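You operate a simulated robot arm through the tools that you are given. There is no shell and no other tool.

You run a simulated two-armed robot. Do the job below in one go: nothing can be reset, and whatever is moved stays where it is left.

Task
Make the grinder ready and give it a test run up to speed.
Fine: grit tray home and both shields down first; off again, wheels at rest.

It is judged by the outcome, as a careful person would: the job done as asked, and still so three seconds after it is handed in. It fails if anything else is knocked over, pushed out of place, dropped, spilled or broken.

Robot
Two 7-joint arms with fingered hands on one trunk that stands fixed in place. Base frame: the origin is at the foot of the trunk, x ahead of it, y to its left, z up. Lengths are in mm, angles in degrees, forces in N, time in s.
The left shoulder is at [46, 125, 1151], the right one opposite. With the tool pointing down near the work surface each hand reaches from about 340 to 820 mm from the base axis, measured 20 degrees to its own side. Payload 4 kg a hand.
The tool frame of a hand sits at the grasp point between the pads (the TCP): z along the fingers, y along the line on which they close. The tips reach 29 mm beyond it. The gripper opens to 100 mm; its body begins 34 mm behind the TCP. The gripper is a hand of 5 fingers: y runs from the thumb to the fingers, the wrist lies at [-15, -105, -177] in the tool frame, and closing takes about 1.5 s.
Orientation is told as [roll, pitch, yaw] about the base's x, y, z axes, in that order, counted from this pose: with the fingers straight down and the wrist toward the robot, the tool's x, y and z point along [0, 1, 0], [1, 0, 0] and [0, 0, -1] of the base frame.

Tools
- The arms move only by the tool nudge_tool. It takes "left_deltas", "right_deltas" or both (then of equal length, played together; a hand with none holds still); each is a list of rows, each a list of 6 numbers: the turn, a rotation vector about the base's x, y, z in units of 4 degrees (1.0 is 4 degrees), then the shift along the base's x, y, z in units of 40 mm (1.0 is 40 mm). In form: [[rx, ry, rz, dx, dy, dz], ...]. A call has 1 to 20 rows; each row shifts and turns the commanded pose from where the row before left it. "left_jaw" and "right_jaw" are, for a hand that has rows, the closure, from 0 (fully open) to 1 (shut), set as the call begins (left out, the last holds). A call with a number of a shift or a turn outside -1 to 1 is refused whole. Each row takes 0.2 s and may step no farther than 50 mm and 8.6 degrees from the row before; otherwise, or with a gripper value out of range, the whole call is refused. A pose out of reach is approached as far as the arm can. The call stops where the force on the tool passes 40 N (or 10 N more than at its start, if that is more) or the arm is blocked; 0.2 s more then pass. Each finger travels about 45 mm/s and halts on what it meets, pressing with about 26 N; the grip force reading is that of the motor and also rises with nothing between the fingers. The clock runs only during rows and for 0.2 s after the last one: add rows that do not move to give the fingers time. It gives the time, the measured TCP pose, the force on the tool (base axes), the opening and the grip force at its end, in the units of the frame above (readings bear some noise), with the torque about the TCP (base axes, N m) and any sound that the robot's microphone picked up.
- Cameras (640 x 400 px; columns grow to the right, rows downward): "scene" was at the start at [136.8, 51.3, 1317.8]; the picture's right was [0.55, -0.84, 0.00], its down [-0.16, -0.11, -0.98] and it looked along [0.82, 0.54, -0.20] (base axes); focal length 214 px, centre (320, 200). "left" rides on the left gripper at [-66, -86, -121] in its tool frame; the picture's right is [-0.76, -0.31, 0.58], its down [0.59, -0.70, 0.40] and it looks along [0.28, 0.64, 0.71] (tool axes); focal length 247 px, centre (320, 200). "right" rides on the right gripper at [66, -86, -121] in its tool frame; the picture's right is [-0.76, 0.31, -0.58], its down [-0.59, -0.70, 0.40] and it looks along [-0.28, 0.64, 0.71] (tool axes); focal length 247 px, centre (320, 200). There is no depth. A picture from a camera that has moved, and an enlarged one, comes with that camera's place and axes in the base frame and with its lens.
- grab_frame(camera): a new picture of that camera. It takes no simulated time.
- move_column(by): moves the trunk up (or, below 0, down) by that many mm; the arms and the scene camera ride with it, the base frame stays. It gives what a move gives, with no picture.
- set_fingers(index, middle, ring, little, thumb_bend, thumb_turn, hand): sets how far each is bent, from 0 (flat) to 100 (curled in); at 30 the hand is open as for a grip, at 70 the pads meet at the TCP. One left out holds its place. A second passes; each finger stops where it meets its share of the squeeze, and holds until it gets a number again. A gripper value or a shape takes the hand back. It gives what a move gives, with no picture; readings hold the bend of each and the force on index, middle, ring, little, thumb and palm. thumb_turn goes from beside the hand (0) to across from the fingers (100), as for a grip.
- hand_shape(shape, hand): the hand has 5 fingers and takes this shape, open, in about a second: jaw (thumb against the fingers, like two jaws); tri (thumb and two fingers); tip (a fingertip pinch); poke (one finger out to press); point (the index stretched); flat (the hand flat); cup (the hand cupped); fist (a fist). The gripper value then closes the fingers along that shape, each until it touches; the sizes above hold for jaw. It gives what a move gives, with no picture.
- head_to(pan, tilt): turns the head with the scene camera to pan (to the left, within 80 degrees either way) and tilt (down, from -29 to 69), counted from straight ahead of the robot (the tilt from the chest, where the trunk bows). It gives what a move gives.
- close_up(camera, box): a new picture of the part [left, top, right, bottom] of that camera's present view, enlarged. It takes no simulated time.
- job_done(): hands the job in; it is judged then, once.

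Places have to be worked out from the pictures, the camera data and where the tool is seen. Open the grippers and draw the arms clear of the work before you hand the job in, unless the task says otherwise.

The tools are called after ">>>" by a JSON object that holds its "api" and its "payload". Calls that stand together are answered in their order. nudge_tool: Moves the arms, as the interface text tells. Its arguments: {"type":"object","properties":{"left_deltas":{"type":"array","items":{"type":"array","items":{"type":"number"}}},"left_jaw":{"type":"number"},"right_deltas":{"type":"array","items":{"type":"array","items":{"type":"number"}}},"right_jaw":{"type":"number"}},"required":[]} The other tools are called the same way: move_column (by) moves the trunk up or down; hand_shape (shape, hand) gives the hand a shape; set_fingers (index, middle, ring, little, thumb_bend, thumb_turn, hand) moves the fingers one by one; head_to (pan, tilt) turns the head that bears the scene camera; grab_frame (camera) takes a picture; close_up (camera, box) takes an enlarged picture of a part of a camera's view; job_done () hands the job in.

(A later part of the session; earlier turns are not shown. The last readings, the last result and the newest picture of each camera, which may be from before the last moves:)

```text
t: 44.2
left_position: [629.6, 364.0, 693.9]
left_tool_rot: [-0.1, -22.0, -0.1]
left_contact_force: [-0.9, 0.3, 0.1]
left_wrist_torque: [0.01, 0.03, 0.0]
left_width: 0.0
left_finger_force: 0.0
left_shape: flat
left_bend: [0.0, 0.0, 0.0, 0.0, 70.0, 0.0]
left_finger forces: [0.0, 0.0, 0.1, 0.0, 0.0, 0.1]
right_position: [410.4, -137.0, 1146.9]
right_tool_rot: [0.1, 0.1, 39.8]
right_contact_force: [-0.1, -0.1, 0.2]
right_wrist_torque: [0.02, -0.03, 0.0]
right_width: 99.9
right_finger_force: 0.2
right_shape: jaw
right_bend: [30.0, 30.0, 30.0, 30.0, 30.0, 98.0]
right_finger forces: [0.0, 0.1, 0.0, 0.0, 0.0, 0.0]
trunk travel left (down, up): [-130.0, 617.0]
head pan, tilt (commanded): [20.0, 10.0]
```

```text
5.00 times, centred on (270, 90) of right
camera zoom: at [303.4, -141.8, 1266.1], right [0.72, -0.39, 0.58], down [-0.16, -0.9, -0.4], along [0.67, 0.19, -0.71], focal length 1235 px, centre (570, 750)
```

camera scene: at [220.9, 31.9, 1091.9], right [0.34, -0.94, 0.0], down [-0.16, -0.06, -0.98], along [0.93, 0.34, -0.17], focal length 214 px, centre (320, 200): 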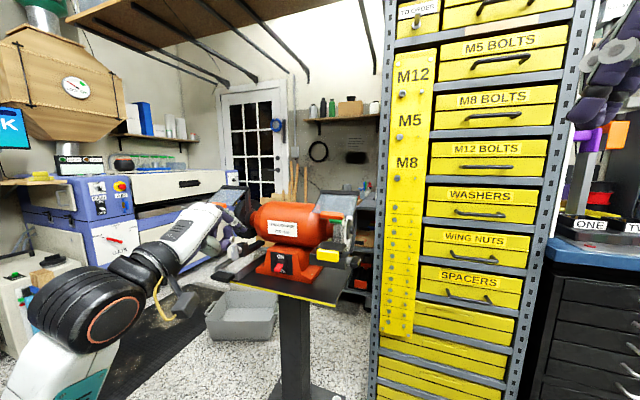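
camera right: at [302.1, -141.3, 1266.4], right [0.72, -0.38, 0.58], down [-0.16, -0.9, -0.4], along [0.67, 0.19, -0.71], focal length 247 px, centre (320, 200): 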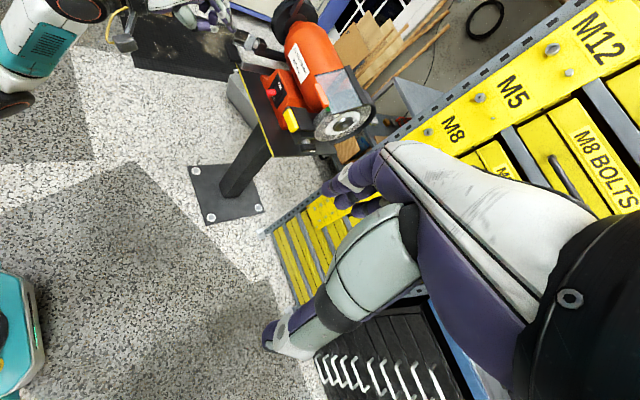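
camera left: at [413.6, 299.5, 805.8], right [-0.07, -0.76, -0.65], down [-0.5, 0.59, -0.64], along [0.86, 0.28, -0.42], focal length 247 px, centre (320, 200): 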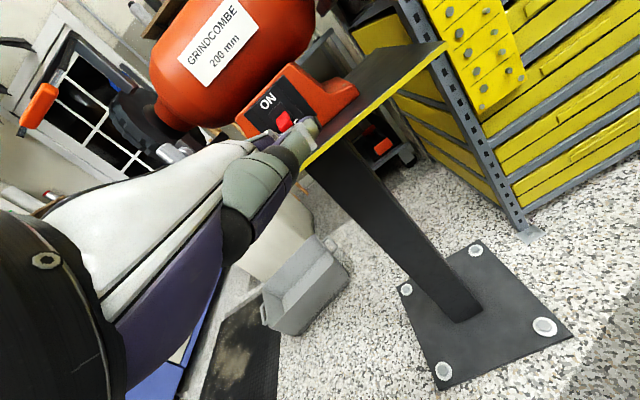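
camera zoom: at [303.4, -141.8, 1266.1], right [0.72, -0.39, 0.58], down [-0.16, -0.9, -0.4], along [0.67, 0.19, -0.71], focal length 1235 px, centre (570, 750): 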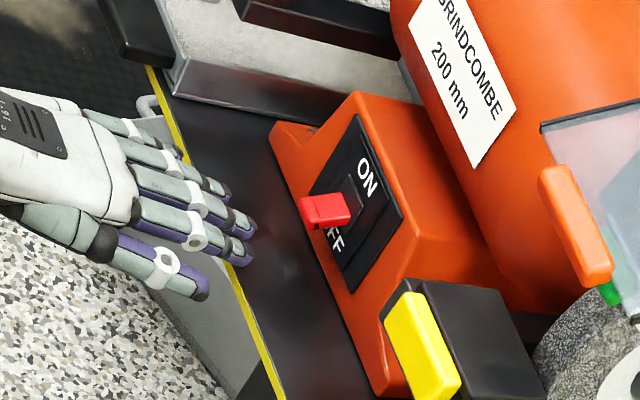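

Measured together: middle fingertip ≈[713, 359, 751] and lever tip ≈[745, 361, 768], so the middle finger is in line but a touch high. I lower 8 mm and slide in under the lever in small steps.

>>> {"api": "nudge_tool", "payload": {"left_deltas": [[0, 0, 0, 0, 0, -0.22], [0, 0, 0, 0.3, 0, 0], [0, 0, 0, 0.3, 0, 0], [0, 0, 0, 0.25, 0, 0]]}}

>>> {"api": "close_up", "payload": {"camera": "left", "box": [200, 20, 420, 200]}}

>>> {"api": "close_up", "payload": {"camera": "scene", "box": [240, 220, 340, 310]}}

>>> {"api": "close_up", "payload": {"camera": "right", "box": [230, 60, 310, 120]}}

```text
t: 45.2
left_position: [662.7, 364.5, 684.8]
left_tool_rot: [-0.2, -22.0, -0.2]
left_contact_force: [0.3, -0.1, 0.4]
left_wrist_torque: [-0.02, 0.01, -0.01]
left_width: 0.0
left_finger_force: 0.0
left_shape: flat
left_bend: [0.0, 0.0, 0.0, 0.0, 70.0, 0.0]
left_finger forces: [0.1, 0.1, 0.1, 0.0, 0.1, 0.1]
right_position: [410.6, -138.1, 1146.0]
right_tool_rot: [0.1, 0.1, 39.9]
right_contact_force: [0.6, 0.2, 0.7]
right_wrist_torque: [-0.01, 0.01, 0.02]
right_width: 99.7
right_finger_force: 0.0
right_shape: jaw
right_bend: [30.0, 30.0, 30.0, 30.0, 30.0, 98.0]
right_finger forces: [0.1, 0.1, 0.1, 0.1, 0.1, 0.0]
trunk travel left (down, up): [-130.0, 617.0]
head pan, tilt (commanded): [20.0, 10.0]
```

```text
2.22 times, centred on (310, 110) of left
camera zoom: at [536.9, 299.6, 765.3], right [-0.07, -0.76, -0.65], down [-0.5, 0.59, -0.64], along [0.86, 0.28, -0.42], focal length 549 px, centre (342, 400)
```

zoom: 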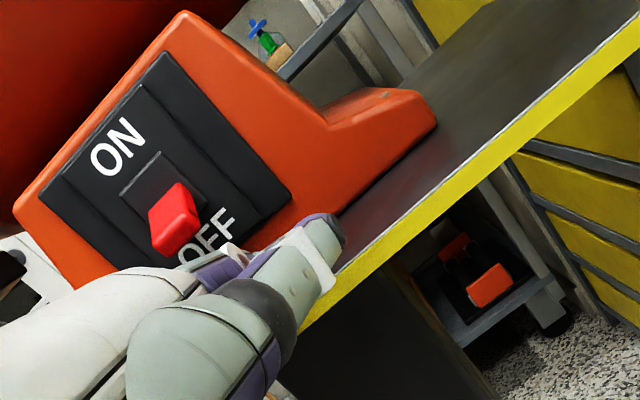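

```text
4.44 times, centred on (290, 265) of scene
camera zoom: at [220.9, 32.0, 1091.9], right [0.34, -0.94, 0.0], down [-0.16, -0.06, -0.98], along [0.93, 0.34, -0.17], focal length 953 px, centre (453, -89)
```

zoom: 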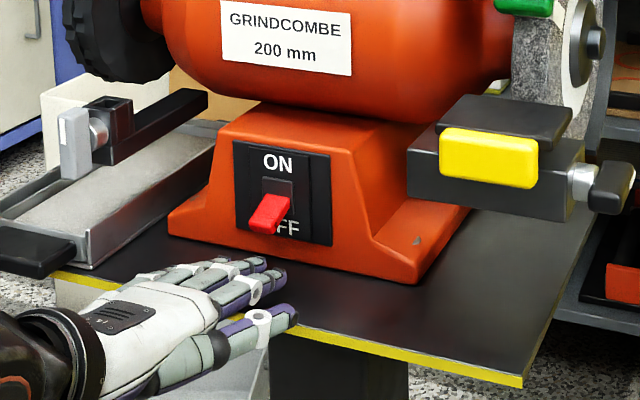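

```text
6.67 times, centred on (270, 90) of right
camera zoom: at [302.2, -141.3, 1266.4], right [0.72, -0.38, 0.58], down [-0.16, -0.9, -0.4], along [0.67, 0.19, -0.71], focal length 1646 px, centre (653, 933)
```

zoom: 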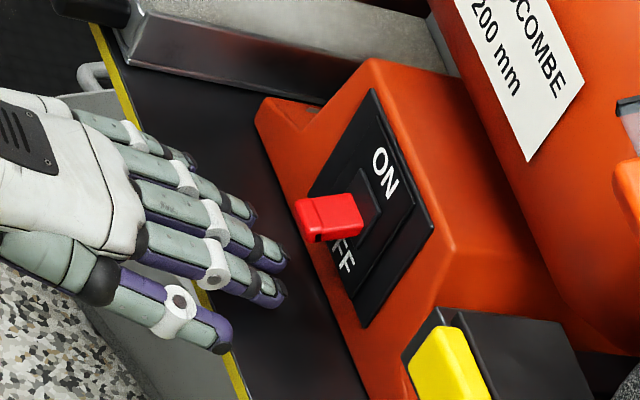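

The middle fingertip is now about 24 mm below and just at the lever tip's x. I slide in ~13 mm more, then raise in small steps and listen.

>>> {"api": "nudge_tool", "payload": {"left_deltas": [[0, 0, 0, 0.17, 0, 0], [0, 0, 0, 0.17, 0, 0], [0, 0, 0, 0, 0, 0.15], [0, 0, 0, 0, 0, 0.15]]}}

>>> {"api": "close_up", "payload": {"camera": "left", "box": [200, 20, 420, 200]}}

>>> {"api": "close_up", "payload": {"camera": "scene", "box": [240, 220, 340, 310]}}

>>> {"api": "close_up", "payload": {"camera": "right", "box": [230, 60, 310, 120]}}

```text
t: 46.2
left_position: [675.6, 364.6, 696.0]
left_tool_rot: [-0.2, -22.0, -0.1]
left_contact_force: [-0.2, -0.8, 0.5]
left_wrist_torque: [0.0, 0.03, 0.04]
left_width: 0.1
left_finger_force: 0.1
left_shape: flat
left_bend: [0.0, 0.0, 0.0, 0.0, 70.0, 0.0]
left_finger forces: [0.1, 0.0, 0.0, 0.0, 0.0, 0.0]
right_position: [410.2, -136.6, 1146.8]
right_tool_rot: [0.0, 0.0, 40.0]
right_contact_force: [-0.5, 0.4, -0.2]
right_wrist_torque: [0.02, -0.03, -0.02]
right_width: 100.0
right_finger_force: 0.0
right_shape: jaw
right_bend: [30.0, 30.0, 30.0, 30.0, 30.0, 98.0]
right_finger forces: [0.0, 0.0, 0.1, 0.1, 0.0, 0.0]
trunk travel left (down, up): [-130.0, 617.0]
head pan, tilt (commanded): [20.0, 10.0]
```

```text
2.22 times, centred on (310, 110) of left
camera zoom: at [550.0, 299.2, 777.3], right [-0.07, -0.76, -0.65], down [-0.5, 0.59, -0.64], along [0.86, 0.28, -0.42], focal length 549 px, centre (342, 400)
```

zoom: 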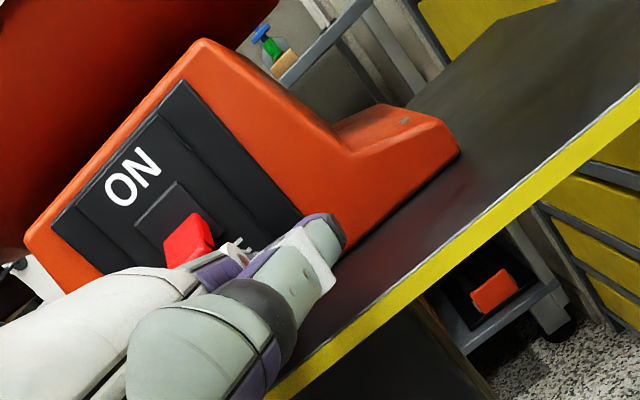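

```text
4.44 times, centred on (290, 265) of scene
camera zoom: at [220.9, 32.0, 1091.9], right [0.34, -0.94, 0.0], down [-0.16, -0.06, -0.98], along [0.93, 0.34, -0.17], focal length 953 px, centre (453, -89)
```

zoom: 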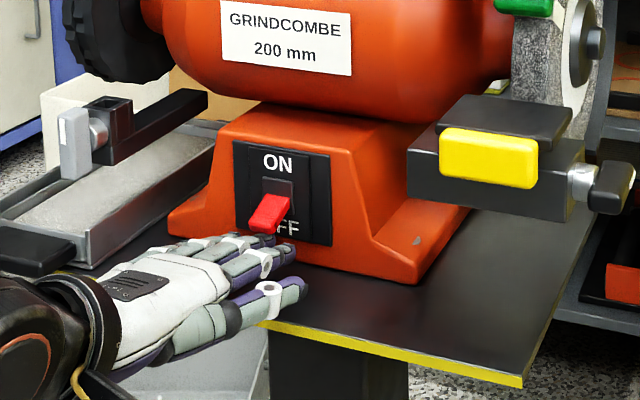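

```text
6.67 times, centred on (270, 90) of right
camera zoom: at [302.2, -141.2, 1266.4], right [0.72, -0.38, 0.58], down [-0.16, -0.9, -0.4], along [0.67, 0.19, -0.71], focal length 1646 px, centre (653, 933)
```

zoom: 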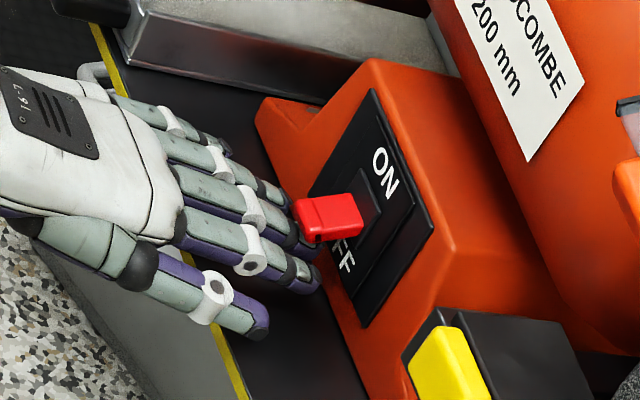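

The middle finger is right beneath the lever. I keep raising in 5 mm steps and watch for contact.

>>> {"api": "nudge_tool", "payload": {"left_deltas": [[0, 0, 0, 0, 0, 0.12], [0, 0, 0, 0, 0, 0.12]]}}

>>> {"api": "close_up", "payload": {"camera": "scene", "box": [240, 220, 340, 310]}}

>>> {"api": "close_up", "payload": {"camera": "right", "box": [230, 60, 310, 120]}}

```text
t: 46.9
left_position: [675.3, 364.3, 706.7]
left_tool_rot: [-0.3, -22.0, 0.0]
left_contact_force: [0.5, -0.2, -1.1]
left_wrist_torque: [0.03, 0.03, 0.01]
left_width: 0.0
left_finger_force: 0.1
left_shape: flat
left_bend: [0.0, 1.0, 0.0, 0.0, 70.0, 0.0]
left_finger forces: [0.0, 0.6, 0.0, 0.1, 0.0, 0.1]
right_position: [410.2, -135.8, 1145.7]
right_tool_rot: [0.1, 0.0, 39.9]
right_contact_force: [-0.3, -0.1, -0.2]
right_wrist_torque: [0.02, -0.03, 0.0]
right_width: 100.0
right_finger_force: 0.0
right_shape: jaw
right_bend: [30.0, 30.0, 30.0, 30.0, 30.0, 98.0]
right_finger forces: [0.0, 0.0, 0.0, 0.0, 0.0, 0.0]
trunk travel left (down, up): [-130.0, 617.0]
head pan, tilt (commanded): [20.0, 10.0]
```

```text
4.44 times, centred on (290, 265) of scene
camera zoom: at [220.9, 31.9, 1092.0], right [0.34, -0.94, 0.0], down [-0.16, -0.06, -0.98], along [0.93, 0.34, -0.17], focal length 953 px, centre (453, -89)
```

zoom: 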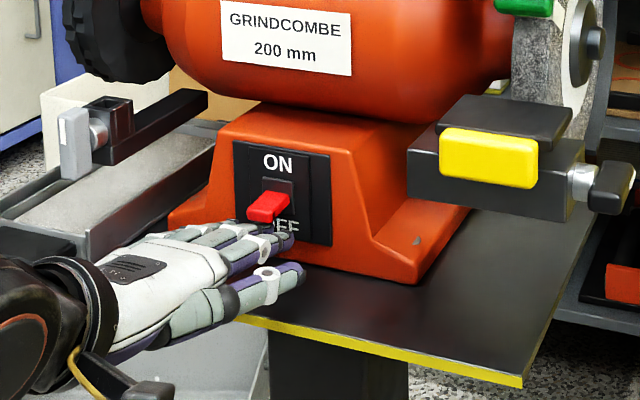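

```text
6.67 times, centred on (270, 90) of right
camera zoom: at [302.1, -141.3, 1266.5], right [0.72, -0.38, 0.58], down [-0.16, -0.9, -0.4], along [0.67, 0.19, -0.71], focal length 1646 px, centre (653, 933)
```

zoom: 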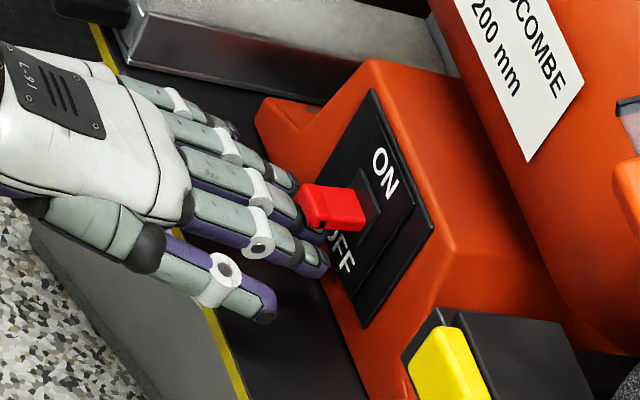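

The lever has begun to rise with light contact on the middle finger. I continue upward.

>>> {"api": "nudge_tool", "payload": {"left_deltas": [[0, 0, 0, 0, 0, 0.12], [0, 0, 0, 0, 0, 0.12]]}}

>>> {"api": "close_up", "payload": {"camera": "scene", "box": [240, 220, 340, 310]}}

>>> {"api": "close_up", "payload": {"camera": "right", "box": [230, 60, 310, 120]}}

```text
t: 47.5
left_position: [675.5, 365.1, 717.7]
left_tool_rot: [-0.2, -22.0, 0.0]
left_contact_force: [1.3, 0.1, 0.0]
left_wrist_torque: [-0.01, -0.04, -0.02]
left_width: 0.1
left_finger_force: 0.0
left_shape: flat
left_bend: [0.0, 0.0, 0.0, 0.0, 70.0, 0.0]
left_finger forces: [0.0, 0.0, 0.0, 0.0, 0.0, 0.1]
right_position: [410.2, -138.1, 1146.6]
right_tool_rot: [0.1, 0.0, 40.0]
right_contact_force: [0.2, 0.8, 1.3]
right_wrist_torque: [-0.01, 0.04, 0.01]
right_width: 99.8
right_finger_force: 0.0
right_shape: jaw
right_bend: [30.0, 30.0, 30.0, 30.0, 30.0, 98.0]
right_finger forces: [0.0, 0.1, 0.0, 0.1, 0.1, 0.1]
trunk travel left (down, up): [-130.0, 617.0]
head pan, tilt (commanded): [20.0, 10.0]
```

```text
4.44 times, centred on (290, 265) of scene
camera zoom: at [220.9, 31.9, 1091.9], right [0.34, -0.94, 0.0], down [-0.16, -0.06, -0.98], along [0.93, 0.34, -0.17], focal length 953 px, centre (453, -89)
```

zoom: 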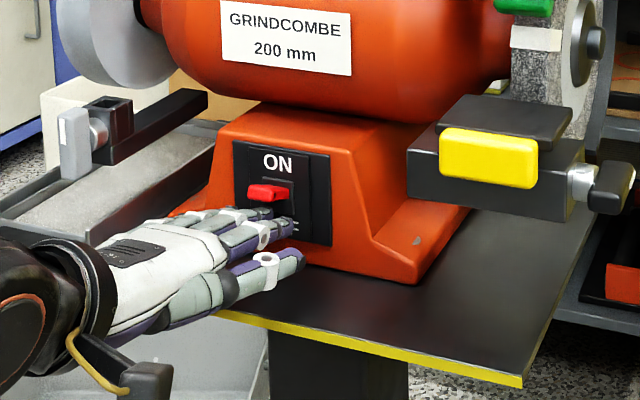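

```text
6.67 times, centred on (270, 90) of right
camera zoom: at [302.2, -141.3, 1266.4], right [0.72, -0.38, 0.58], down [-0.16, -0.9, -0.4], along [0.67, 0.19, -0.71], focal length 1646 px, centre (653, 933)
```

zoom: 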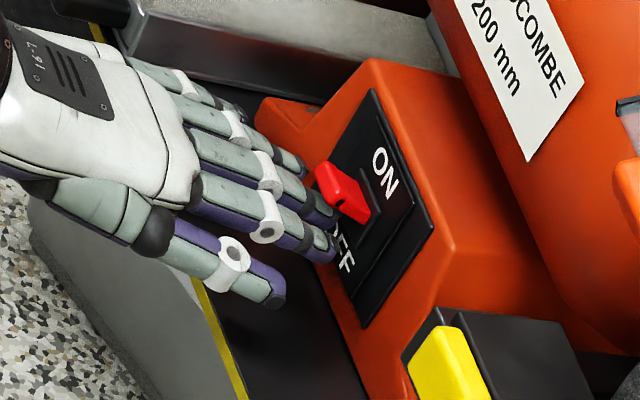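

The lever flipped up to ON and the wheels are changing (spinning up). I withdraw the fingers a little and wait while watching the wheels and listening.

>>> {"api": "nudge_tool", "payload": {"left_deltas": [[0, 0, 0, -0.5, 0, 0], [0, 0, 0, -0.7, 0, 0], [0, 0, 0, -0.5, 0, 0.5], [0, 0, 0, 0, 0, 0.8], [0, 0, 0, 0, 0, 0.6], [0, 0, 0, 0, 0, 0], [0, 0, 0, 0, 0, 0], [0, 0, 0, 0, 0, 0]]}}

>>> {"api": "grab_frame", "payload": {"camera": "scene"}}

>>> {"api": "close_up", "payload": {"camera": "scene", "box": [220, 160, 380, 300]}}

>>> {"api": "close_up", "payload": {"camera": "right", "box": [220, 0, 400, 160]}}

```text
t: 49.2
left_position: [607.0, 365.0, 792.3]
left_tool_rot: [-0.2, -22.0, -0.1]
left_contact_force: [0.8, 0.0, -0.2]
left_wrist_torque: [0.04, -0.01, -0.02]
left_width: 0.0
left_finger_force: 0.1
left_shape: flat
left_bend: [0.0, 0.0, 0.0, 0.0, 70.0, 0.0]
left_finger forces: [0.0, 0.0, 0.1, 0.0, 0.0, 0.1]
right_position: [409.2, -136.7, 1145.4]
right_tool_rot: [0.0, 0.1, 39.9]
right_contact_force: [-0.2, 0.2, 0.8]
right_wrist_torque: [0.0, 0.01, 0.0]
right_width: 99.8
right_finger_force: 0.0
right_shape: jaw
right_bend: [30.0, 30.0, 30.0, 30.0, 30.0, 98.0]
right_finger forces: [0.0, 0.0, 0.0, 0.0, 0.1, 0.0]
trunk travel left (down, up): [-130.0, 617.0]
head pan, tilt (commanded): [20.0, 10.0]
```

```text
taken
camera scene: at [220.9, 32.0, 1091.9], right [0.34, -0.94, 0.0], down [-0.16, -0.06, -0.98], along [0.93, 0.34, -0.17], focal length 214 px, centre (320, 200)
```

scene: 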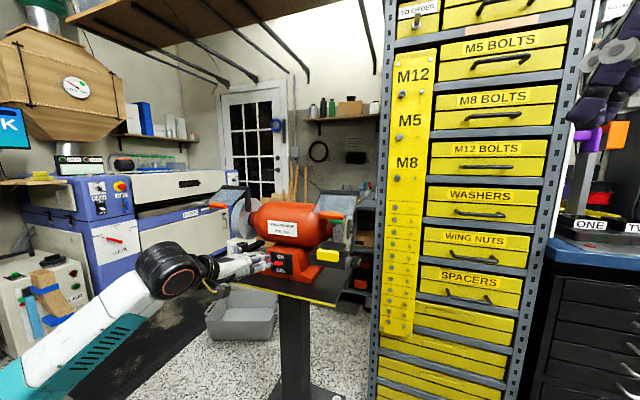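

```text
2.86 times, centred on (300, 230) of scene
camera zoom: at [220.9, 32.0, 1091.9], right [0.34, -0.94, 0.0], down [-0.16, -0.06, -0.98], along [0.93, 0.34, -0.17], focal length 613 px, centre (377, 114)
```

zoom: 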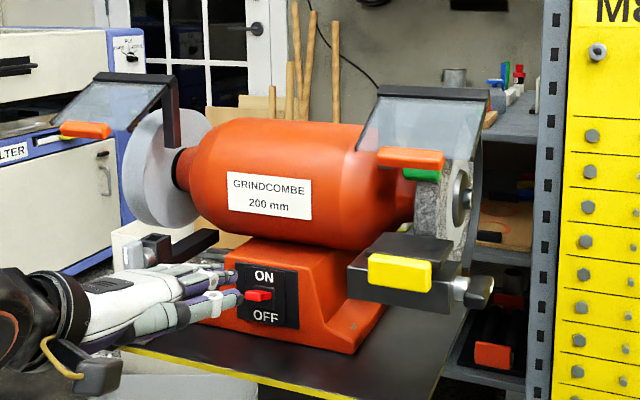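

```text
2.50 times, centred on (310, 80) of right
camera zoom: at [302.1, -141.3, 1266.4], right [0.72, -0.38, 0.58], down [-0.16, -0.9, -0.4], along [0.67, 0.19, -0.71], focal length 617 px, centre (345, 500)
```

zoom: 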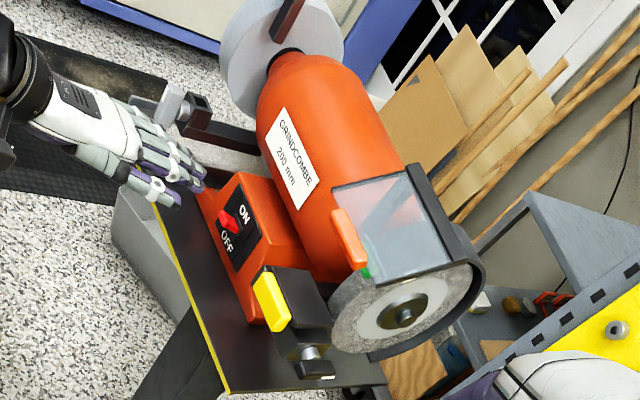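

The wheels are spinning (left wheel is now a smooth pale blur). I hold still a few seconds to let it come up to speed and check wheels and monitor.

>>> {"api": "nudge_tool", "payload": {"left_deltas": [[0, 0, 0, 0, 0, 0], [0, 0, 0, 0, 0, 0], [0, 0, 0, 0, 0, 0], [0, 0, 0, 0, 0, 0], [0, 0, 0, 0, 0, 0], [0, 0, 0, 0, 0, 0], [0, 0, 0, 0, 0, 0], [0, 0, 0, 0, 0, 0], [0, 0, 0, 0, 0, 0], [0, 0, 0, 0, 0, 0], [0, 0, 0, 0, 0, 0], [0, 0, 0, 0, 0, 0], [0, 0, 0, 0, 0, 0], [0, 0, 0, 0, 0, 0], [0, 0, 0, 0, 0, 0]]}}

>>> {"api": "close_up", "payload": {"camera": "scene", "box": [220, 160, 380, 300]}}

>>> {"api": "close_up", "payload": {"camera": "right", "box": [220, 0, 400, 160]}}

>>> {"api": "close_up", "payload": {"camera": "scene", "box": [0, 70, 110, 200]}}

```text
t: 52.5
left_position: [607.0, 364.1, 793.3]
left_tool_rot: [-0.2, -22.0, 0.0]
left_contact_force: [-0.1, 0.1, 0.9]
left_wrist_torque: [0.03, -0.05, 0.01]
left_width: 0.0
left_finger_force: 0.0
left_shape: flat
left_bend: [0.0, 0.0, 0.0, 0.0, 70.0, 0.0]
left_finger forces: [0.0, 0.0, 0.1, 0.0, 0.0, 0.0]
right_position: [410.9, -136.6, 1146.5]
right_tool_rot: [0.0, 0.0, 39.9]
right_contact_force: [0.7, -0.8, 0.6]
right_wrist_torque: [-0.02, -0.02, -0.01]
right_width: 99.7
right_finger_force: 0.0
right_shape: jaw
right_bend: [30.0, 30.0, 30.0, 30.0, 30.0, 98.0]
right_finger forces: [0.0, 0.0, 0.0, 0.0, 0.0, 0.0]
trunk travel left (down, up): [-130.0, 617.0]
head pan, tilt (commanded): [20.0, 10.0]
```

```text
2.86 times, centred on (300, 230) of scene
camera zoom: at [220.9, 31.9, 1091.9], right [0.34, -0.94, 0.0], down [-0.16, -0.06, -0.98], along [0.93, 0.34, -0.17], focal length 613 px, centre (377, 114)
```

zoom: 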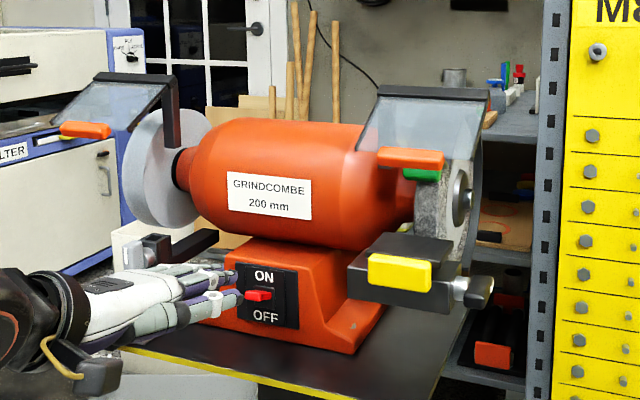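

```text
2.50 times, centred on (310, 80) of right
camera zoom: at [302.1, -141.3, 1266.4], right [0.72, -0.38, 0.58], down [-0.16, -0.9, -0.4], along [0.67, 0.19, -0.71], focal length 617 px, centre (345, 500)
```

zoom: 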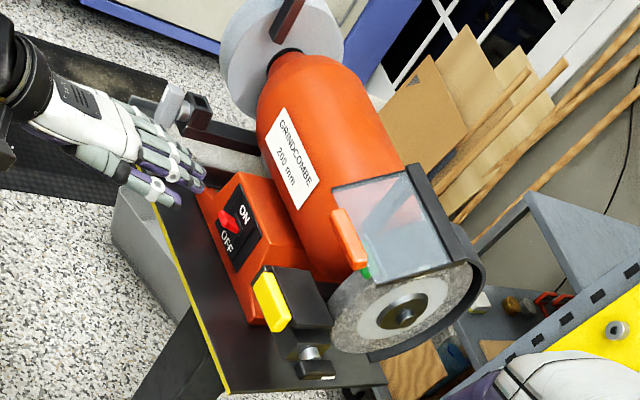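

```text
3.08 times, centred on (55, 135) of scene
camera zoom: at [220.9, 31.9, 1091.9], right [0.34, -0.94, 0.0], down [-0.16, -0.06, -0.98], along [0.93, 0.34, -0.17], focal length 660 px, centre (1135, 400)
```

zoom: 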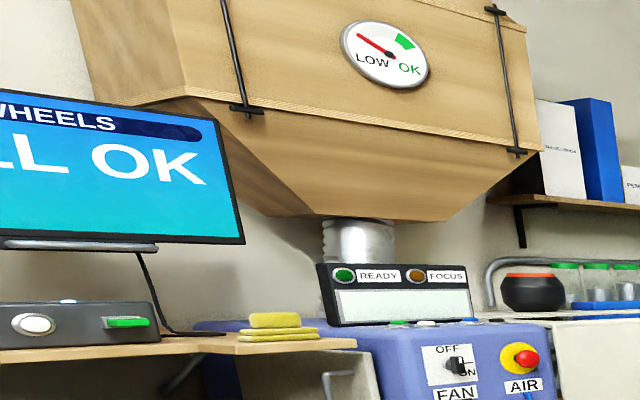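

No change between frames, consistent with steady running. I give it several more seconds and compare wheel close-ups.

>>> {"api": "nudge_tool", "payload": {"left_deltas": [[0, 0, 0, 0, 0, 0], [0, 0, 0, 0, 0, 0], [0, 0, 0, 0, 0, 0], [0, 0, 0, 0, 0, 0], [0, 0, 0, 0, 0, 0], [0, 0, 0, 0, 0, 0], [0, 0, 0, 0, 0, 0], [0, 0, 0, 0, 0, 0], [0, 0, 0, 0, 0, 0], [0, 0, 0, 0, 0, 0], [0, 0, 0, 0, 0, 0], [0, 0, 0, 0, 0, 0], [0, 0, 0, 0, 0, 0], [0, 0, 0, 0, 0, 0], [0, 0, 0, 0, 0, 0], [0, 0, 0, 0, 0, 0], [0, 0, 0, 0, 0, 0], [0, 0, 0, 0, 0, 0], [0, 0, 0, 0, 0, 0], [0, 0, 0, 0, 0, 0]]}}

>>> {"api": "close_up", "payload": {"camera": "right", "box": [340, 80, 400, 140]}}

>>> {"api": "close_up", "payload": {"camera": "right", "box": [260, 0, 340, 60]}}

>>> {"api": "close_up", "payload": {"camera": "scene", "box": [255, 230, 315, 290]}}

```text
t: 56.6
left_position: [607.1, 363.6, 792.0]
left_tool_rot: [-0.2, -21.9, -0.2]
left_contact_force: [0.3, 0.7, -0.2]
left_wrist_torque: [0.02, 0.03, -0.01]
left_width: 0.0
left_finger_force: 0.0
left_shape: flat
left_bend: [0.0, 0.0, 0.0, 0.0, 70.0, 0.0]
left_finger forces: [0.0, 0.0, 0.1, 0.0, 0.0, 0.0]
right_position: [407.6, -137.0, 1146.4]
right_tool_rot: [0.0, 0.0, 39.9]
right_contact_force: [-0.7, 0.3, -0.1]
right_wrist_torque: [0.0, 0.01, 0.01]
right_width: 99.6
right_finger_force: 0.1
right_shape: jaw
right_bend: [30.0, 30.0, 30.0, 30.0, 30.0, 98.0]
right_finger forces: [0.1, 0.0, 0.0, 0.0, 0.1, 0.1]
trunk travel left (down, up): [-130.0, 617.0]
head pan, tilt (commanded): [20.0, 10.0]
```

```text
6.67 times, centred on (370, 110) of right
camera zoom: at [302.1, -141.3, 1266.4], right [0.72, -0.38, 0.58], down [-0.16, -0.9, -0.4], along [0.67, 0.19, -0.71], focal length 1646 px, centre (-13, 800)
```

zoom: 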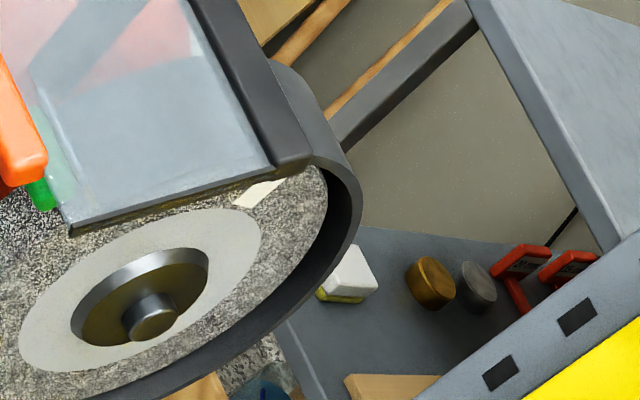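

```text
6.67 times, centred on (300, 30) of right
camera zoom: at [302.1, -141.3, 1266.4], right [0.72, -0.38, 0.58], down [-0.16, -0.9, -0.4], along [0.67, 0.19, -0.71], focal length 1646 px, centre (453, 1333)
```

zoom: 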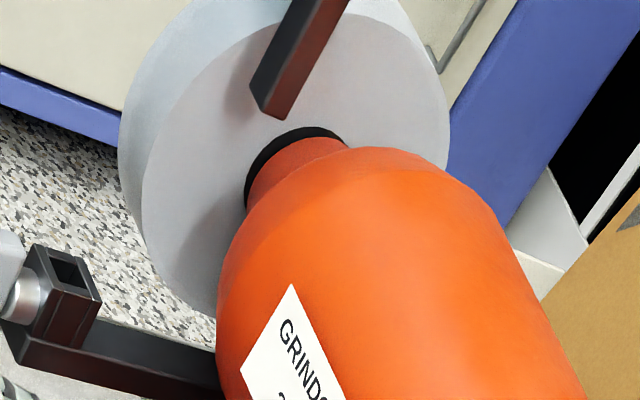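

```text
6.67 times, centred on (285, 260) of scene
camera zoom: at [220.9, 31.9, 1091.9], right [0.34, -0.94, 0.0], down [-0.16, -0.06, -0.98], along [0.93, 0.34, -0.17], focal length 1430 px, centre (553, -200)
```

zoom: 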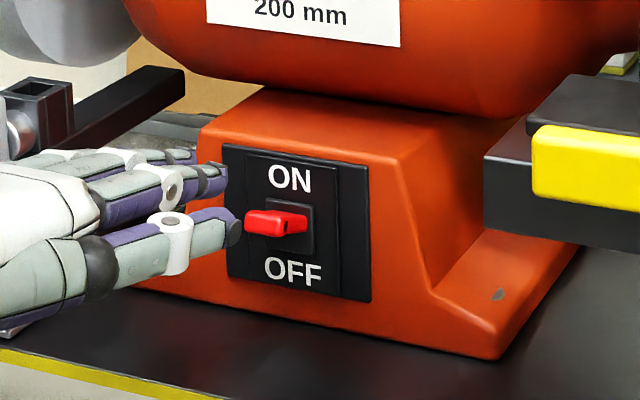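

The white mark on the right wheel shifts between frames and the left wheel is a blur: it's running; about 9 s on already. Lever in ON has its tip at ≈[745, 366, 791]. I wait a bit more while moving the fingers over the lever.

>>> {"api": "nudge_tool", "payload": {"left_deltas": [[0, 0, 0, 0, 0, 0], [0, 0, 0, 0, 0, 0], [0, 0, 0, 0, 0, 0], [0, 0, 0, 0, 0, 0], [0, 0, 0, 0, 0, 0], [0, 0, 0, 0, 0, 0], [0, 0, 0, 0, 0, 0], [0, 0, 0, 0, 0, 0], [0, 0, 0, 0, 0, 0], [0, 0, 0, 0, 0, 0], [0, 0, 0, 0, 0.1, 0.1], [0, 0, 0, 0.4, 0, 0], [0, 0, 0, 0.4, 0, 0], [0, 0, 0, 0.4, 0, 0], [0, 0, 0, 0.35, 0, 0]]}}

>>> {"api": "close_up", "payload": {"camera": "scene", "box": [240, 210, 340, 300]}}

>>> {"api": "close_up", "payload": {"camera": "right", "box": [230, 50, 310, 110]}}

>>> {"api": "close_up", "payload": {"camera": "right", "box": [340, 80, 400, 140]}}

```text
t: 59.9
left_position: [668.6, 369.2, 795.3]
left_tool_rot: [-0.1, -22.0, -0.1]
left_contact_force: [-1.0, -0.6, -0.2]
left_wrist_torque: [0.01, 0.01, 0.0]
left_width: 0.0
left_finger_force: 0.1
left_shape: flat
left_bend: [0.0, 0.0, 0.0, 0.0, 70.0, 0.0]
left_finger forces: [0.0, 0.0, 0.1, 0.0, 0.0, 0.1]
right_position: [409.4, -135.5, 1146.5]
right_tool_rot: [0.1, 0.1, 39.8]
right_contact_force: [0.7, 0.6, 0.8]
right_wrist_torque: [0.01, 0.0, -0.03]
right_width: 100.0
right_finger_force: 0.0
right_shape: jaw
right_bend: [30.0, 30.0, 30.0, 30.0, 30.0, 98.0]
right_finger forces: [0.0, 0.0, 0.1, 0.0, 0.0, 0.0]
trunk travel left (down, up): [-130.0, 617.0]
head pan, tilt (commanded): [20.0, 10.0]
```

```text
4.44 times, centred on (290, 255) of scene
camera zoom: at [221.0, 31.9, 1091.9], right [0.34, -0.94, 0.0], down [-0.16, -0.06, -0.98], along [0.93, 0.34, -0.17], focal length 953 px, centre (453, -44)
```

zoom: 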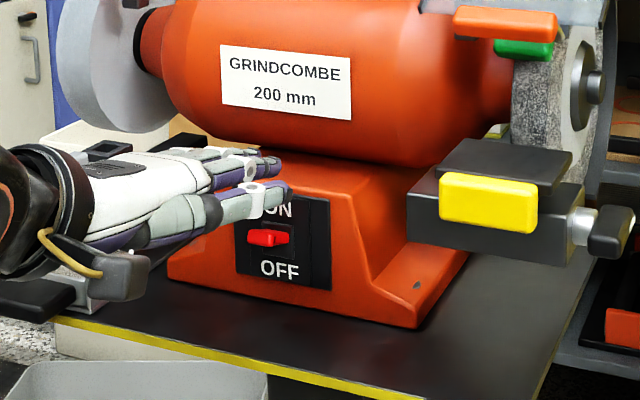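

```text
6.67 times, centred on (270, 80) of right
camera zoom: at [302.2, -141.3, 1266.4], right [0.72, -0.38, 0.58], down [-0.16, -0.9, -0.4], along [0.67, 0.19, -0.71], focal length 1646 px, centre (653, 1000)
```

zoom: 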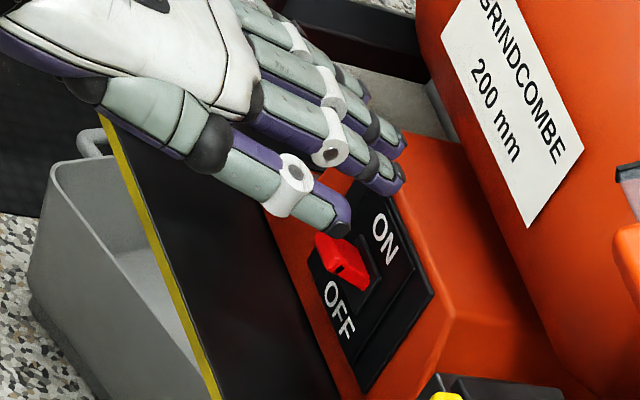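

```text
6.67 times, centred on (370, 110) of right
camera zoom: at [302.2, -141.3, 1266.4], right [0.72, -0.38, 0.58], down [-0.16, -0.9, -0.4], along [0.67, 0.19, -0.71], focal length 1646 px, centre (-13, 800)
```

zoom: 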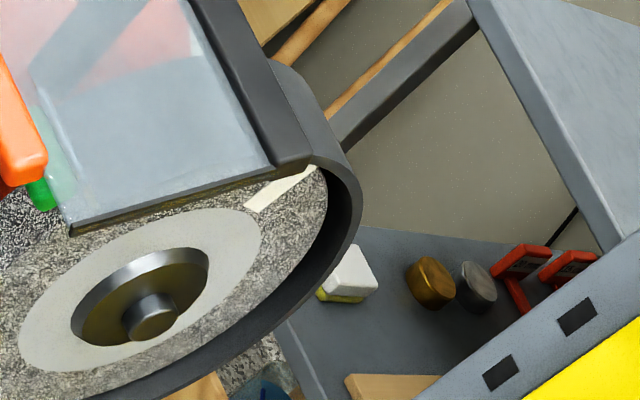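

The middle finger is above the lever (tip ≈[753, 367, 848]). I go 5 mm further forward and lower toward the lever.

>>> {"api": "nudge_tool", "payload": {"left_deltas": [[0, 0, 0, 0.14, 0, -0.2], [0, 0, 0, 0, 0, -0.2], [0, 0, 0, 0, 0, -0.2], [0, 0, 0, 0, 0, -0.2]]}}

>>> {"api": "close_up", "payload": {"camera": "scene", "box": [240, 210, 340, 300]}}

>>> {"api": "close_up", "payload": {"camera": "right", "box": [230, 50, 310, 110]}}

>>> {"api": "close_up", "payload": {"camera": "left", "box": [200, 60, 420, 240]}}

```text
t: 60.9
left_position: [675.3, 368.3, 763.9]
left_tool_rot: [-0.3, -22.0, -0.2]
left_contact_force: [-0.1, -0.6, -0.3]
left_wrist_torque: [-0.03, 0.01, 0.02]
left_width: 0.2
left_finger_force: 0.2
left_shape: flat
left_bend: [0.0, 0.0, 0.0, 0.0, 70.0, 0.0]
left_finger forces: [0.1, 0.1, 0.0, 0.0, 0.0, 0.0]
right_position: [411.3, -136.0, 1146.1]
right_tool_rot: [0.2, 0.2, 39.9]
right_contact_force: [0.0, 0.0, -1.3]
right_wrist_torque: [0.0, -0.04, 0.03]
right_width: 99.6
right_finger_force: 0.0
right_shape: jaw
right_bend: [30.0, 30.0, 30.0, 30.0, 30.0, 98.0]
right_finger forces: [0.0, 0.1, 0.0, 0.0, 0.1, 0.1]
trunk travel left (down, up): [-130.0, 617.0]
head pan, tilt (commanded): [20.0, 10.0]
```

```text
4.44 times, centred on (290, 255) of scene
camera zoom: at [220.9, 31.9, 1091.9], right [0.34, -0.94, 0.0], down [-0.16, -0.06, -0.98], along [0.93, 0.34, -0.17], focal length 953 px, centre (453, -44)
```

zoom: 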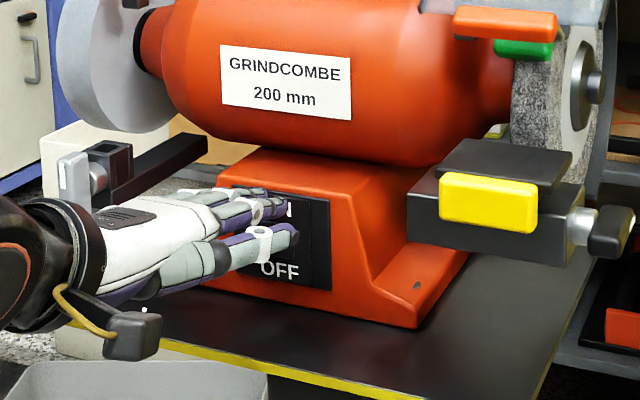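

```text
6.67 times, centred on (270, 80) of right
camera zoom: at [302.2, -141.3, 1266.4], right [0.72, -0.38, 0.58], down [-0.16, -0.9, -0.4], along [0.67, 0.19, -0.71], focal length 1646 px, centre (653, 1000)
```

zoom: 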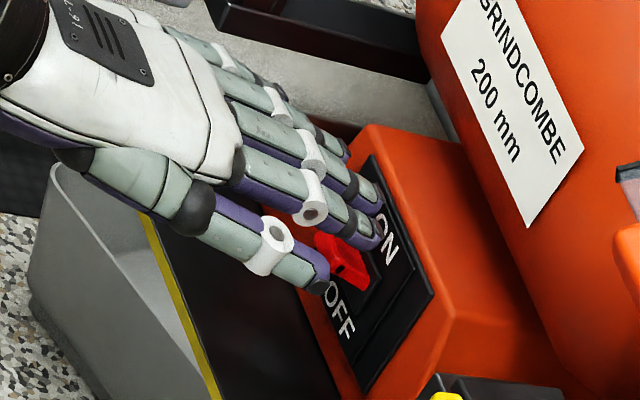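

```text
2.22 times, centred on (310, 150) of left
camera zoom: at [549.6, 303.0, 844.7], right [-0.07, -0.76, -0.65], down [-0.5, 0.59, -0.64], along [0.86, 0.28, -0.42], focal length 549 px, centre (342, 311)
```

zoom: 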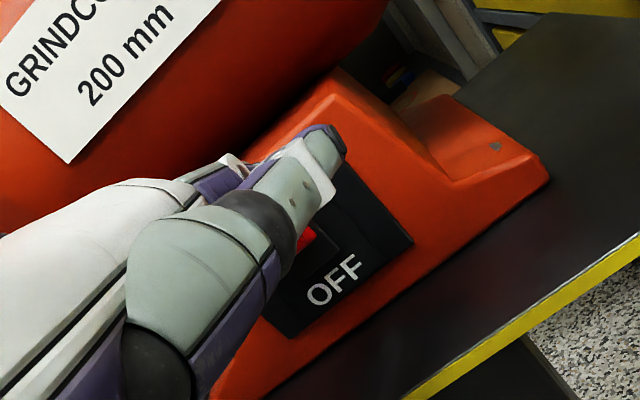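

Working out the projections, the middle finger is directly above the lever with ~15 mm to go. I descend in small steps and check for contact.

>>> {"api": "nudge_tool", "payload": {"left_deltas": [[0, 0, 0, 0, 0, -0.15], [0, 0, 0, 0, 0, -0.15], [0, 0, 0, 0, 0, -0.15]]}}

>>> {"api": "close_up", "payload": {"camera": "scene", "box": [240, 210, 340, 300]}}

>>> {"api": "close_up", "payload": {"camera": "right", "box": [230, 50, 310, 110]}}

```text
t: 61.6
left_position: [675.3, 369.2, 747.3]
left_tool_rot: [-0.2, -22.0, -0.1]
left_contact_force: [-1.0, -0.4, 0.3]
left_wrist_torque: [-0.01, -0.15, -0.04]
left_width: 0.2
left_finger_force: 0.1
left_shape: flat
left_bend: [0.0, 0.0, 0.0, 0.0, 70.0, 0.0]
left_finger forces: [1.1, 0.2, 0.0, 0.0, 0.0, 0.1]
right_position: [409.8, -136.0, 1145.8]
right_tool_rot: [0.1, -0.1, 39.9]
right_contact_force: [0.2, 0.8, -0.1]
right_wrist_torque: [0.0, -0.01, 0.02]
right_width: 99.7
right_finger_force: 0.0
right_shape: jaw
right_bend: [30.0, 30.0, 30.0, 30.0, 30.0, 98.0]
right_finger forces: [0.0, 0.1, 0.0, 0.1, 0.0, 0.0]
trunk travel left (down, up): [-130.0, 617.0]
head pan, tilt (commanded): [20.0, 10.0]
```

```text
4.44 times, centred on (290, 255) of scene
camera zoom: at [220.7, 31.8, 1092.0], right [0.34, -0.94, 0.0], down [-0.16, -0.06, -0.98], along [0.93, 0.34, -0.17], focal length 953 px, centre (453, -44)
```

zoom: 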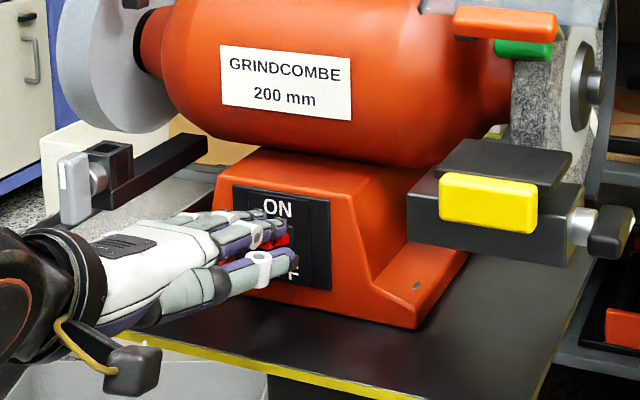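

```text
6.67 times, centred on (270, 80) of right
camera zoom: at [301.9, -141.4, 1266.5], right [0.72, -0.38, 0.58], down [-0.16, -0.9, -0.4], along [0.67, 0.19, -0.71], focal length 1646 px, centre (653, 1000)
```

zoom: 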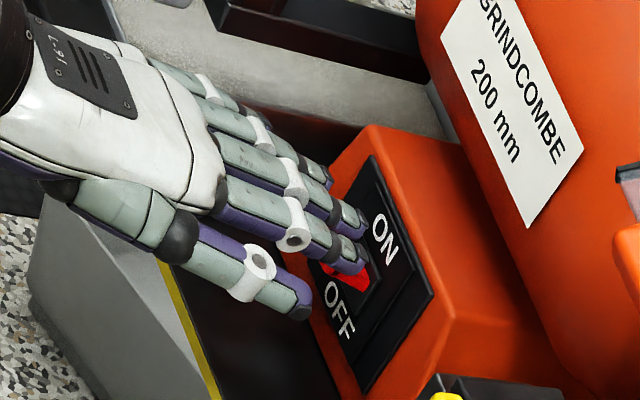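

Index (1.1 N) and middle fingers touch the lever top. I push it down.

>>> {"api": "nudge_tool", "payload": {"left_deltas": [[0, 0, 0, 0, 0, -0.13], [0, 0, 0, 0, 0, -0.13], [0, 0, 0, 0, 0, -0.13]]}}

>>> {"api": "close_up", "payload": {"camera": "scene", "box": [240, 210, 340, 300]}}

>>> {"api": "close_up", "payload": {"camera": "right", "box": [230, 50, 310, 110]}}

```text
t: 62.5
left_position: [674.9, 369.9, 731.0]
left_tool_rot: [-0.3, -22.1, 0.1]
left_contact_force: [-0.7, -0.1, 0.5]
left_wrist_torque: [0.0, -0.09, 0.03]
left_width: 0.0
left_finger_force: 0.1
left_shape: flat
left_bend: [0.0, 0.0, 0.0, 0.0, 70.0, 0.0]
left_finger forces: [0.0, 0.7, 0.0, 0.0, 0.1, 0.0]
right_position: [409.8, -137.1, 1146.4]
right_tool_rot: [0.0, 0.0, 40.0]
right_contact_force: [-0.1, 0.3, 0.3]
right_wrist_torque: [0.0, 0.0, -0.04]
right_width: 99.6
right_finger_force: 0.0
right_shape: jaw
right_bend: [30.0, 30.0, 30.0, 30.0, 30.0, 98.0]
right_finger forces: [0.0, 0.1, 0.0, 0.0, 0.0, 0.0]
trunk travel left (down, up): [-130.0, 617.0]
head pan, tilt (commanded): [20.0, 10.0]
```

```text
4.44 times, centred on (290, 255) of scene
camera zoom: at [220.8, 31.9, 1091.9], right [0.34, -0.94, 0.0], down [-0.16, -0.06, -0.98], along [0.93, 0.34, -0.17], focal length 953 px, centre (453, -44)
```

zoom: 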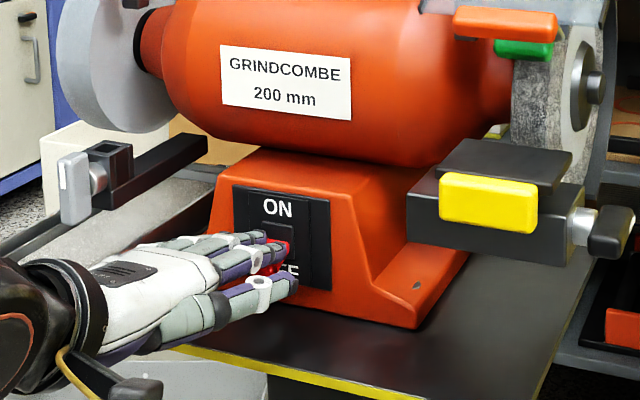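

```text
6.67 times, centred on (270, 80) of right
camera zoom: at [302.0, -141.3, 1266.5], right [0.72, -0.38, 0.58], down [-0.16, -0.9, -0.4], along [0.67, 0.19, -0.71], focal length 1646 px, centre (653, 1000)
```

zoom: 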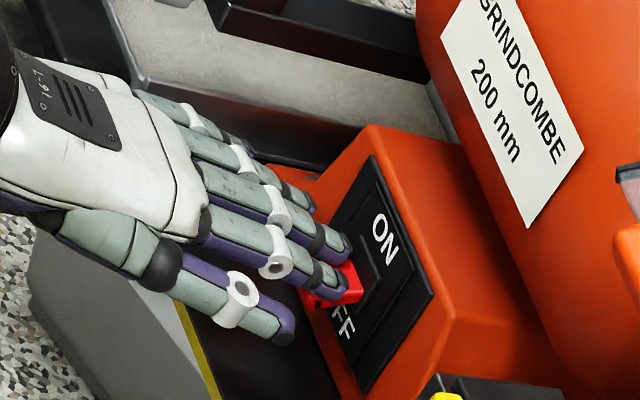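

The lever has moved down to the OFF side. I press a little more to make sure it's fully home, then lift off.

>>> {"api": "nudge_tool", "payload": {"left_deltas": [[0, 0, 0, 0, 0, -0.1], [0, 0, 0, 0, 0, -0.08]]}}

>>> {"api": "close_up", "payload": {"camera": "right", "box": [230, 50, 310, 110]}}

>>> {"api": "close_up", "payload": {"camera": "scene", "box": [220, 160, 380, 300]}}

```text
t: 63.0
left_position: [675.8, 368.0, 725.5]
left_tool_rot: [-0.3, -22.3, 0.0]
left_contact_force: [-4.2, 0.2, 4.9]
left_wrist_torque: [0.04, -0.62, 0.04]
left_width: 0.0
left_finger_force: 0.2
left_shape: flat
left_bend: [0.0, 0.0, 0.0, 0.0, 70.0, 0.0]
left_finger forces: [1.0, 5.0, 0.0, 0.1, 0.0, 0.0]
right_position: [407.9, -136.4, 1146.9]
right_tool_rot: [0.1, 0.0, 39.8]
right_contact_force: [1.2, -0.8, 0.8]
right_wrist_torque: [0.01, -0.01, 0.01]
right_width: 99.6
right_finger_force: 0.1
right_shape: jaw
right_bend: [30.0, 30.0, 30.0, 30.0, 30.0, 98.0]
right_finger forces: [0.0, 0.0, 0.0, 0.0, 0.1, 0.0]
trunk travel left (down, up): [-130.0, 617.0]
head pan, tilt (commanded): [20.0, 10.0]
```

```text
6.67 times, centred on (270, 80) of right
camera zoom: at [301.1, -141.6, 1266.8], right [0.72, -0.38, 0.58], down [-0.16, -0.9, -0.4], along [0.67, 0.19, -0.71], focal length 1646 px, centre (653, 1000)
```

zoom: 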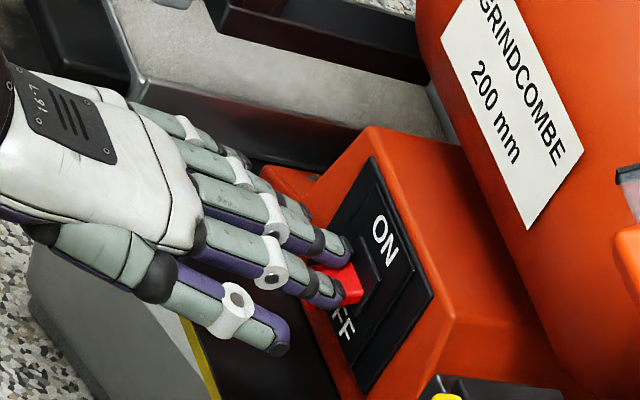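

```text
2.86 times, centred on (300, 230) of scene
camera zoom: at [220.1, 31.7, 1092.2], right [0.34, -0.94, 0.0], down [-0.16, -0.06, -0.98], along [0.93, 0.34, -0.17], focal length 613 px, centre (377, 114)
```

zoom: 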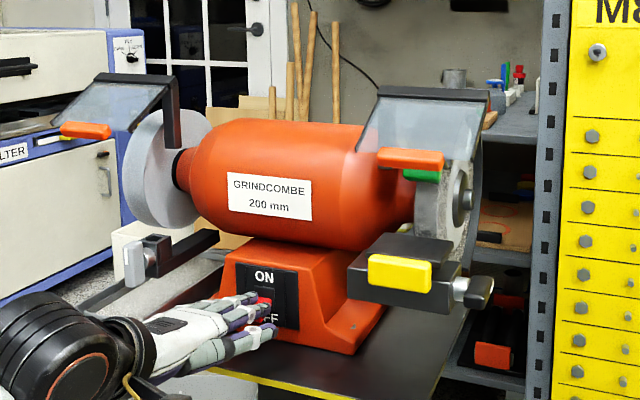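

The lever sits firmly at the OFF stop (6 N resistance). I lift the fingers straight up, withdraw, and wait for the wheels to coast down.

>>> {"api": "nudge_tool", "payload": {"left_deltas": [[0, 0, 0, 0, 0, 0.3], [0, 0, 0, -0.2, 0, 0.4], [0, 0, 0, -0.8, 0, 0.3], [0, 0, 0, -0.9, 0, 0.2], [0, 0, 0, -0.9, 0, 0], [0, 0, 0, -0.9, 0, 0], [0, 0, 0, 0, 0, 0], [0, 0, 0, 0, 0, 0], [0, 0, 0, 0, 0, 0], [0, 0, 0, 0, 0, 0], [0, 0, 0, 0, 0, 0], [0, 0, 0, 0, 0, 0]]}}

>>> {"api": "close_up", "payload": {"camera": "scene", "box": [220, 160, 380, 300]}}

>>> {"api": "close_up", "payload": {"camera": "right", "box": [220, 0, 400, 160]}}

```text
t: 65.7
left_position: [529.7, 369.3, 771.2]
left_tool_rot: [-0.2, -22.0, -0.1]
left_contact_force: [-0.3, -0.5, 0.2]
left_wrist_torque: [0.0, -0.02, 0.01]
left_width: 0.2
left_finger_force: 0.1
left_shape: flat
left_bend: [0.0, 0.0, 0.0, 0.0, 70.0, 0.0]
left_finger forces: [0.0, 0.0, 0.0, 0.1, 0.0, 0.0]
right_position: [410.8, -136.9, 1145.8]
right_tool_rot: [0.0, 0.0, 39.9]
right_contact_force: [-0.8, -0.1, -0.8]
right_wrist_torque: [-0.02, -0.03, 0.01]
right_width: 99.8
right_finger_force: 0.0
right_shape: jaw
right_bend: [30.0, 30.0, 30.0, 30.0, 30.0, 98.0]
right_finger forces: [0.1, 0.1, 0.0, 0.0, 0.0, 0.0]
trunk travel left (down, up): [-130.0, 617.0]
head pan, tilt (commanded): [20.0, 10.0]
```

```text
2.86 times, centred on (300, 230) of scene
camera zoom: at [220.9, 31.9, 1091.9], right [0.34, -0.94, 0.0], down [-0.16, -0.06, -0.98], along [0.93, 0.34, -0.17], focal length 613 px, centre (377, 114)
```

zoom: 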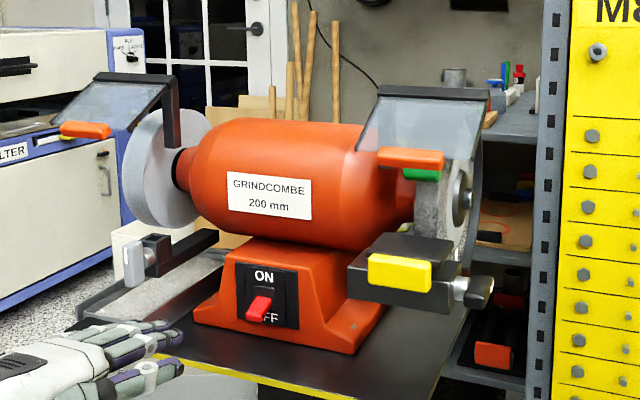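

```text
2.50 times, centred on (310, 80) of right
camera zoom: at [302.1, -141.3, 1266.4], right [0.72, -0.38, 0.58], down [-0.16, -0.9, -0.4], along [0.67, 0.19, -0.71], focal length 617 px, centre (345, 500)
```

zoom: 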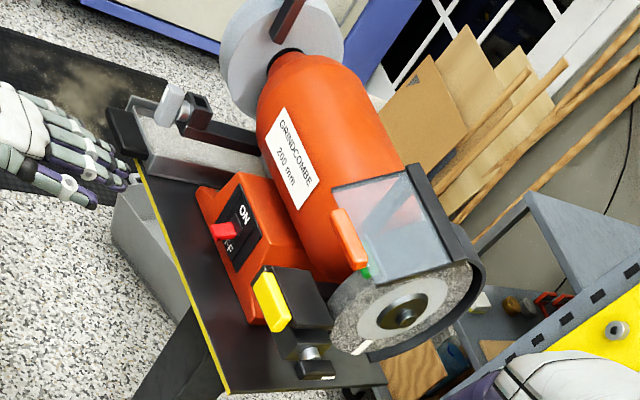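

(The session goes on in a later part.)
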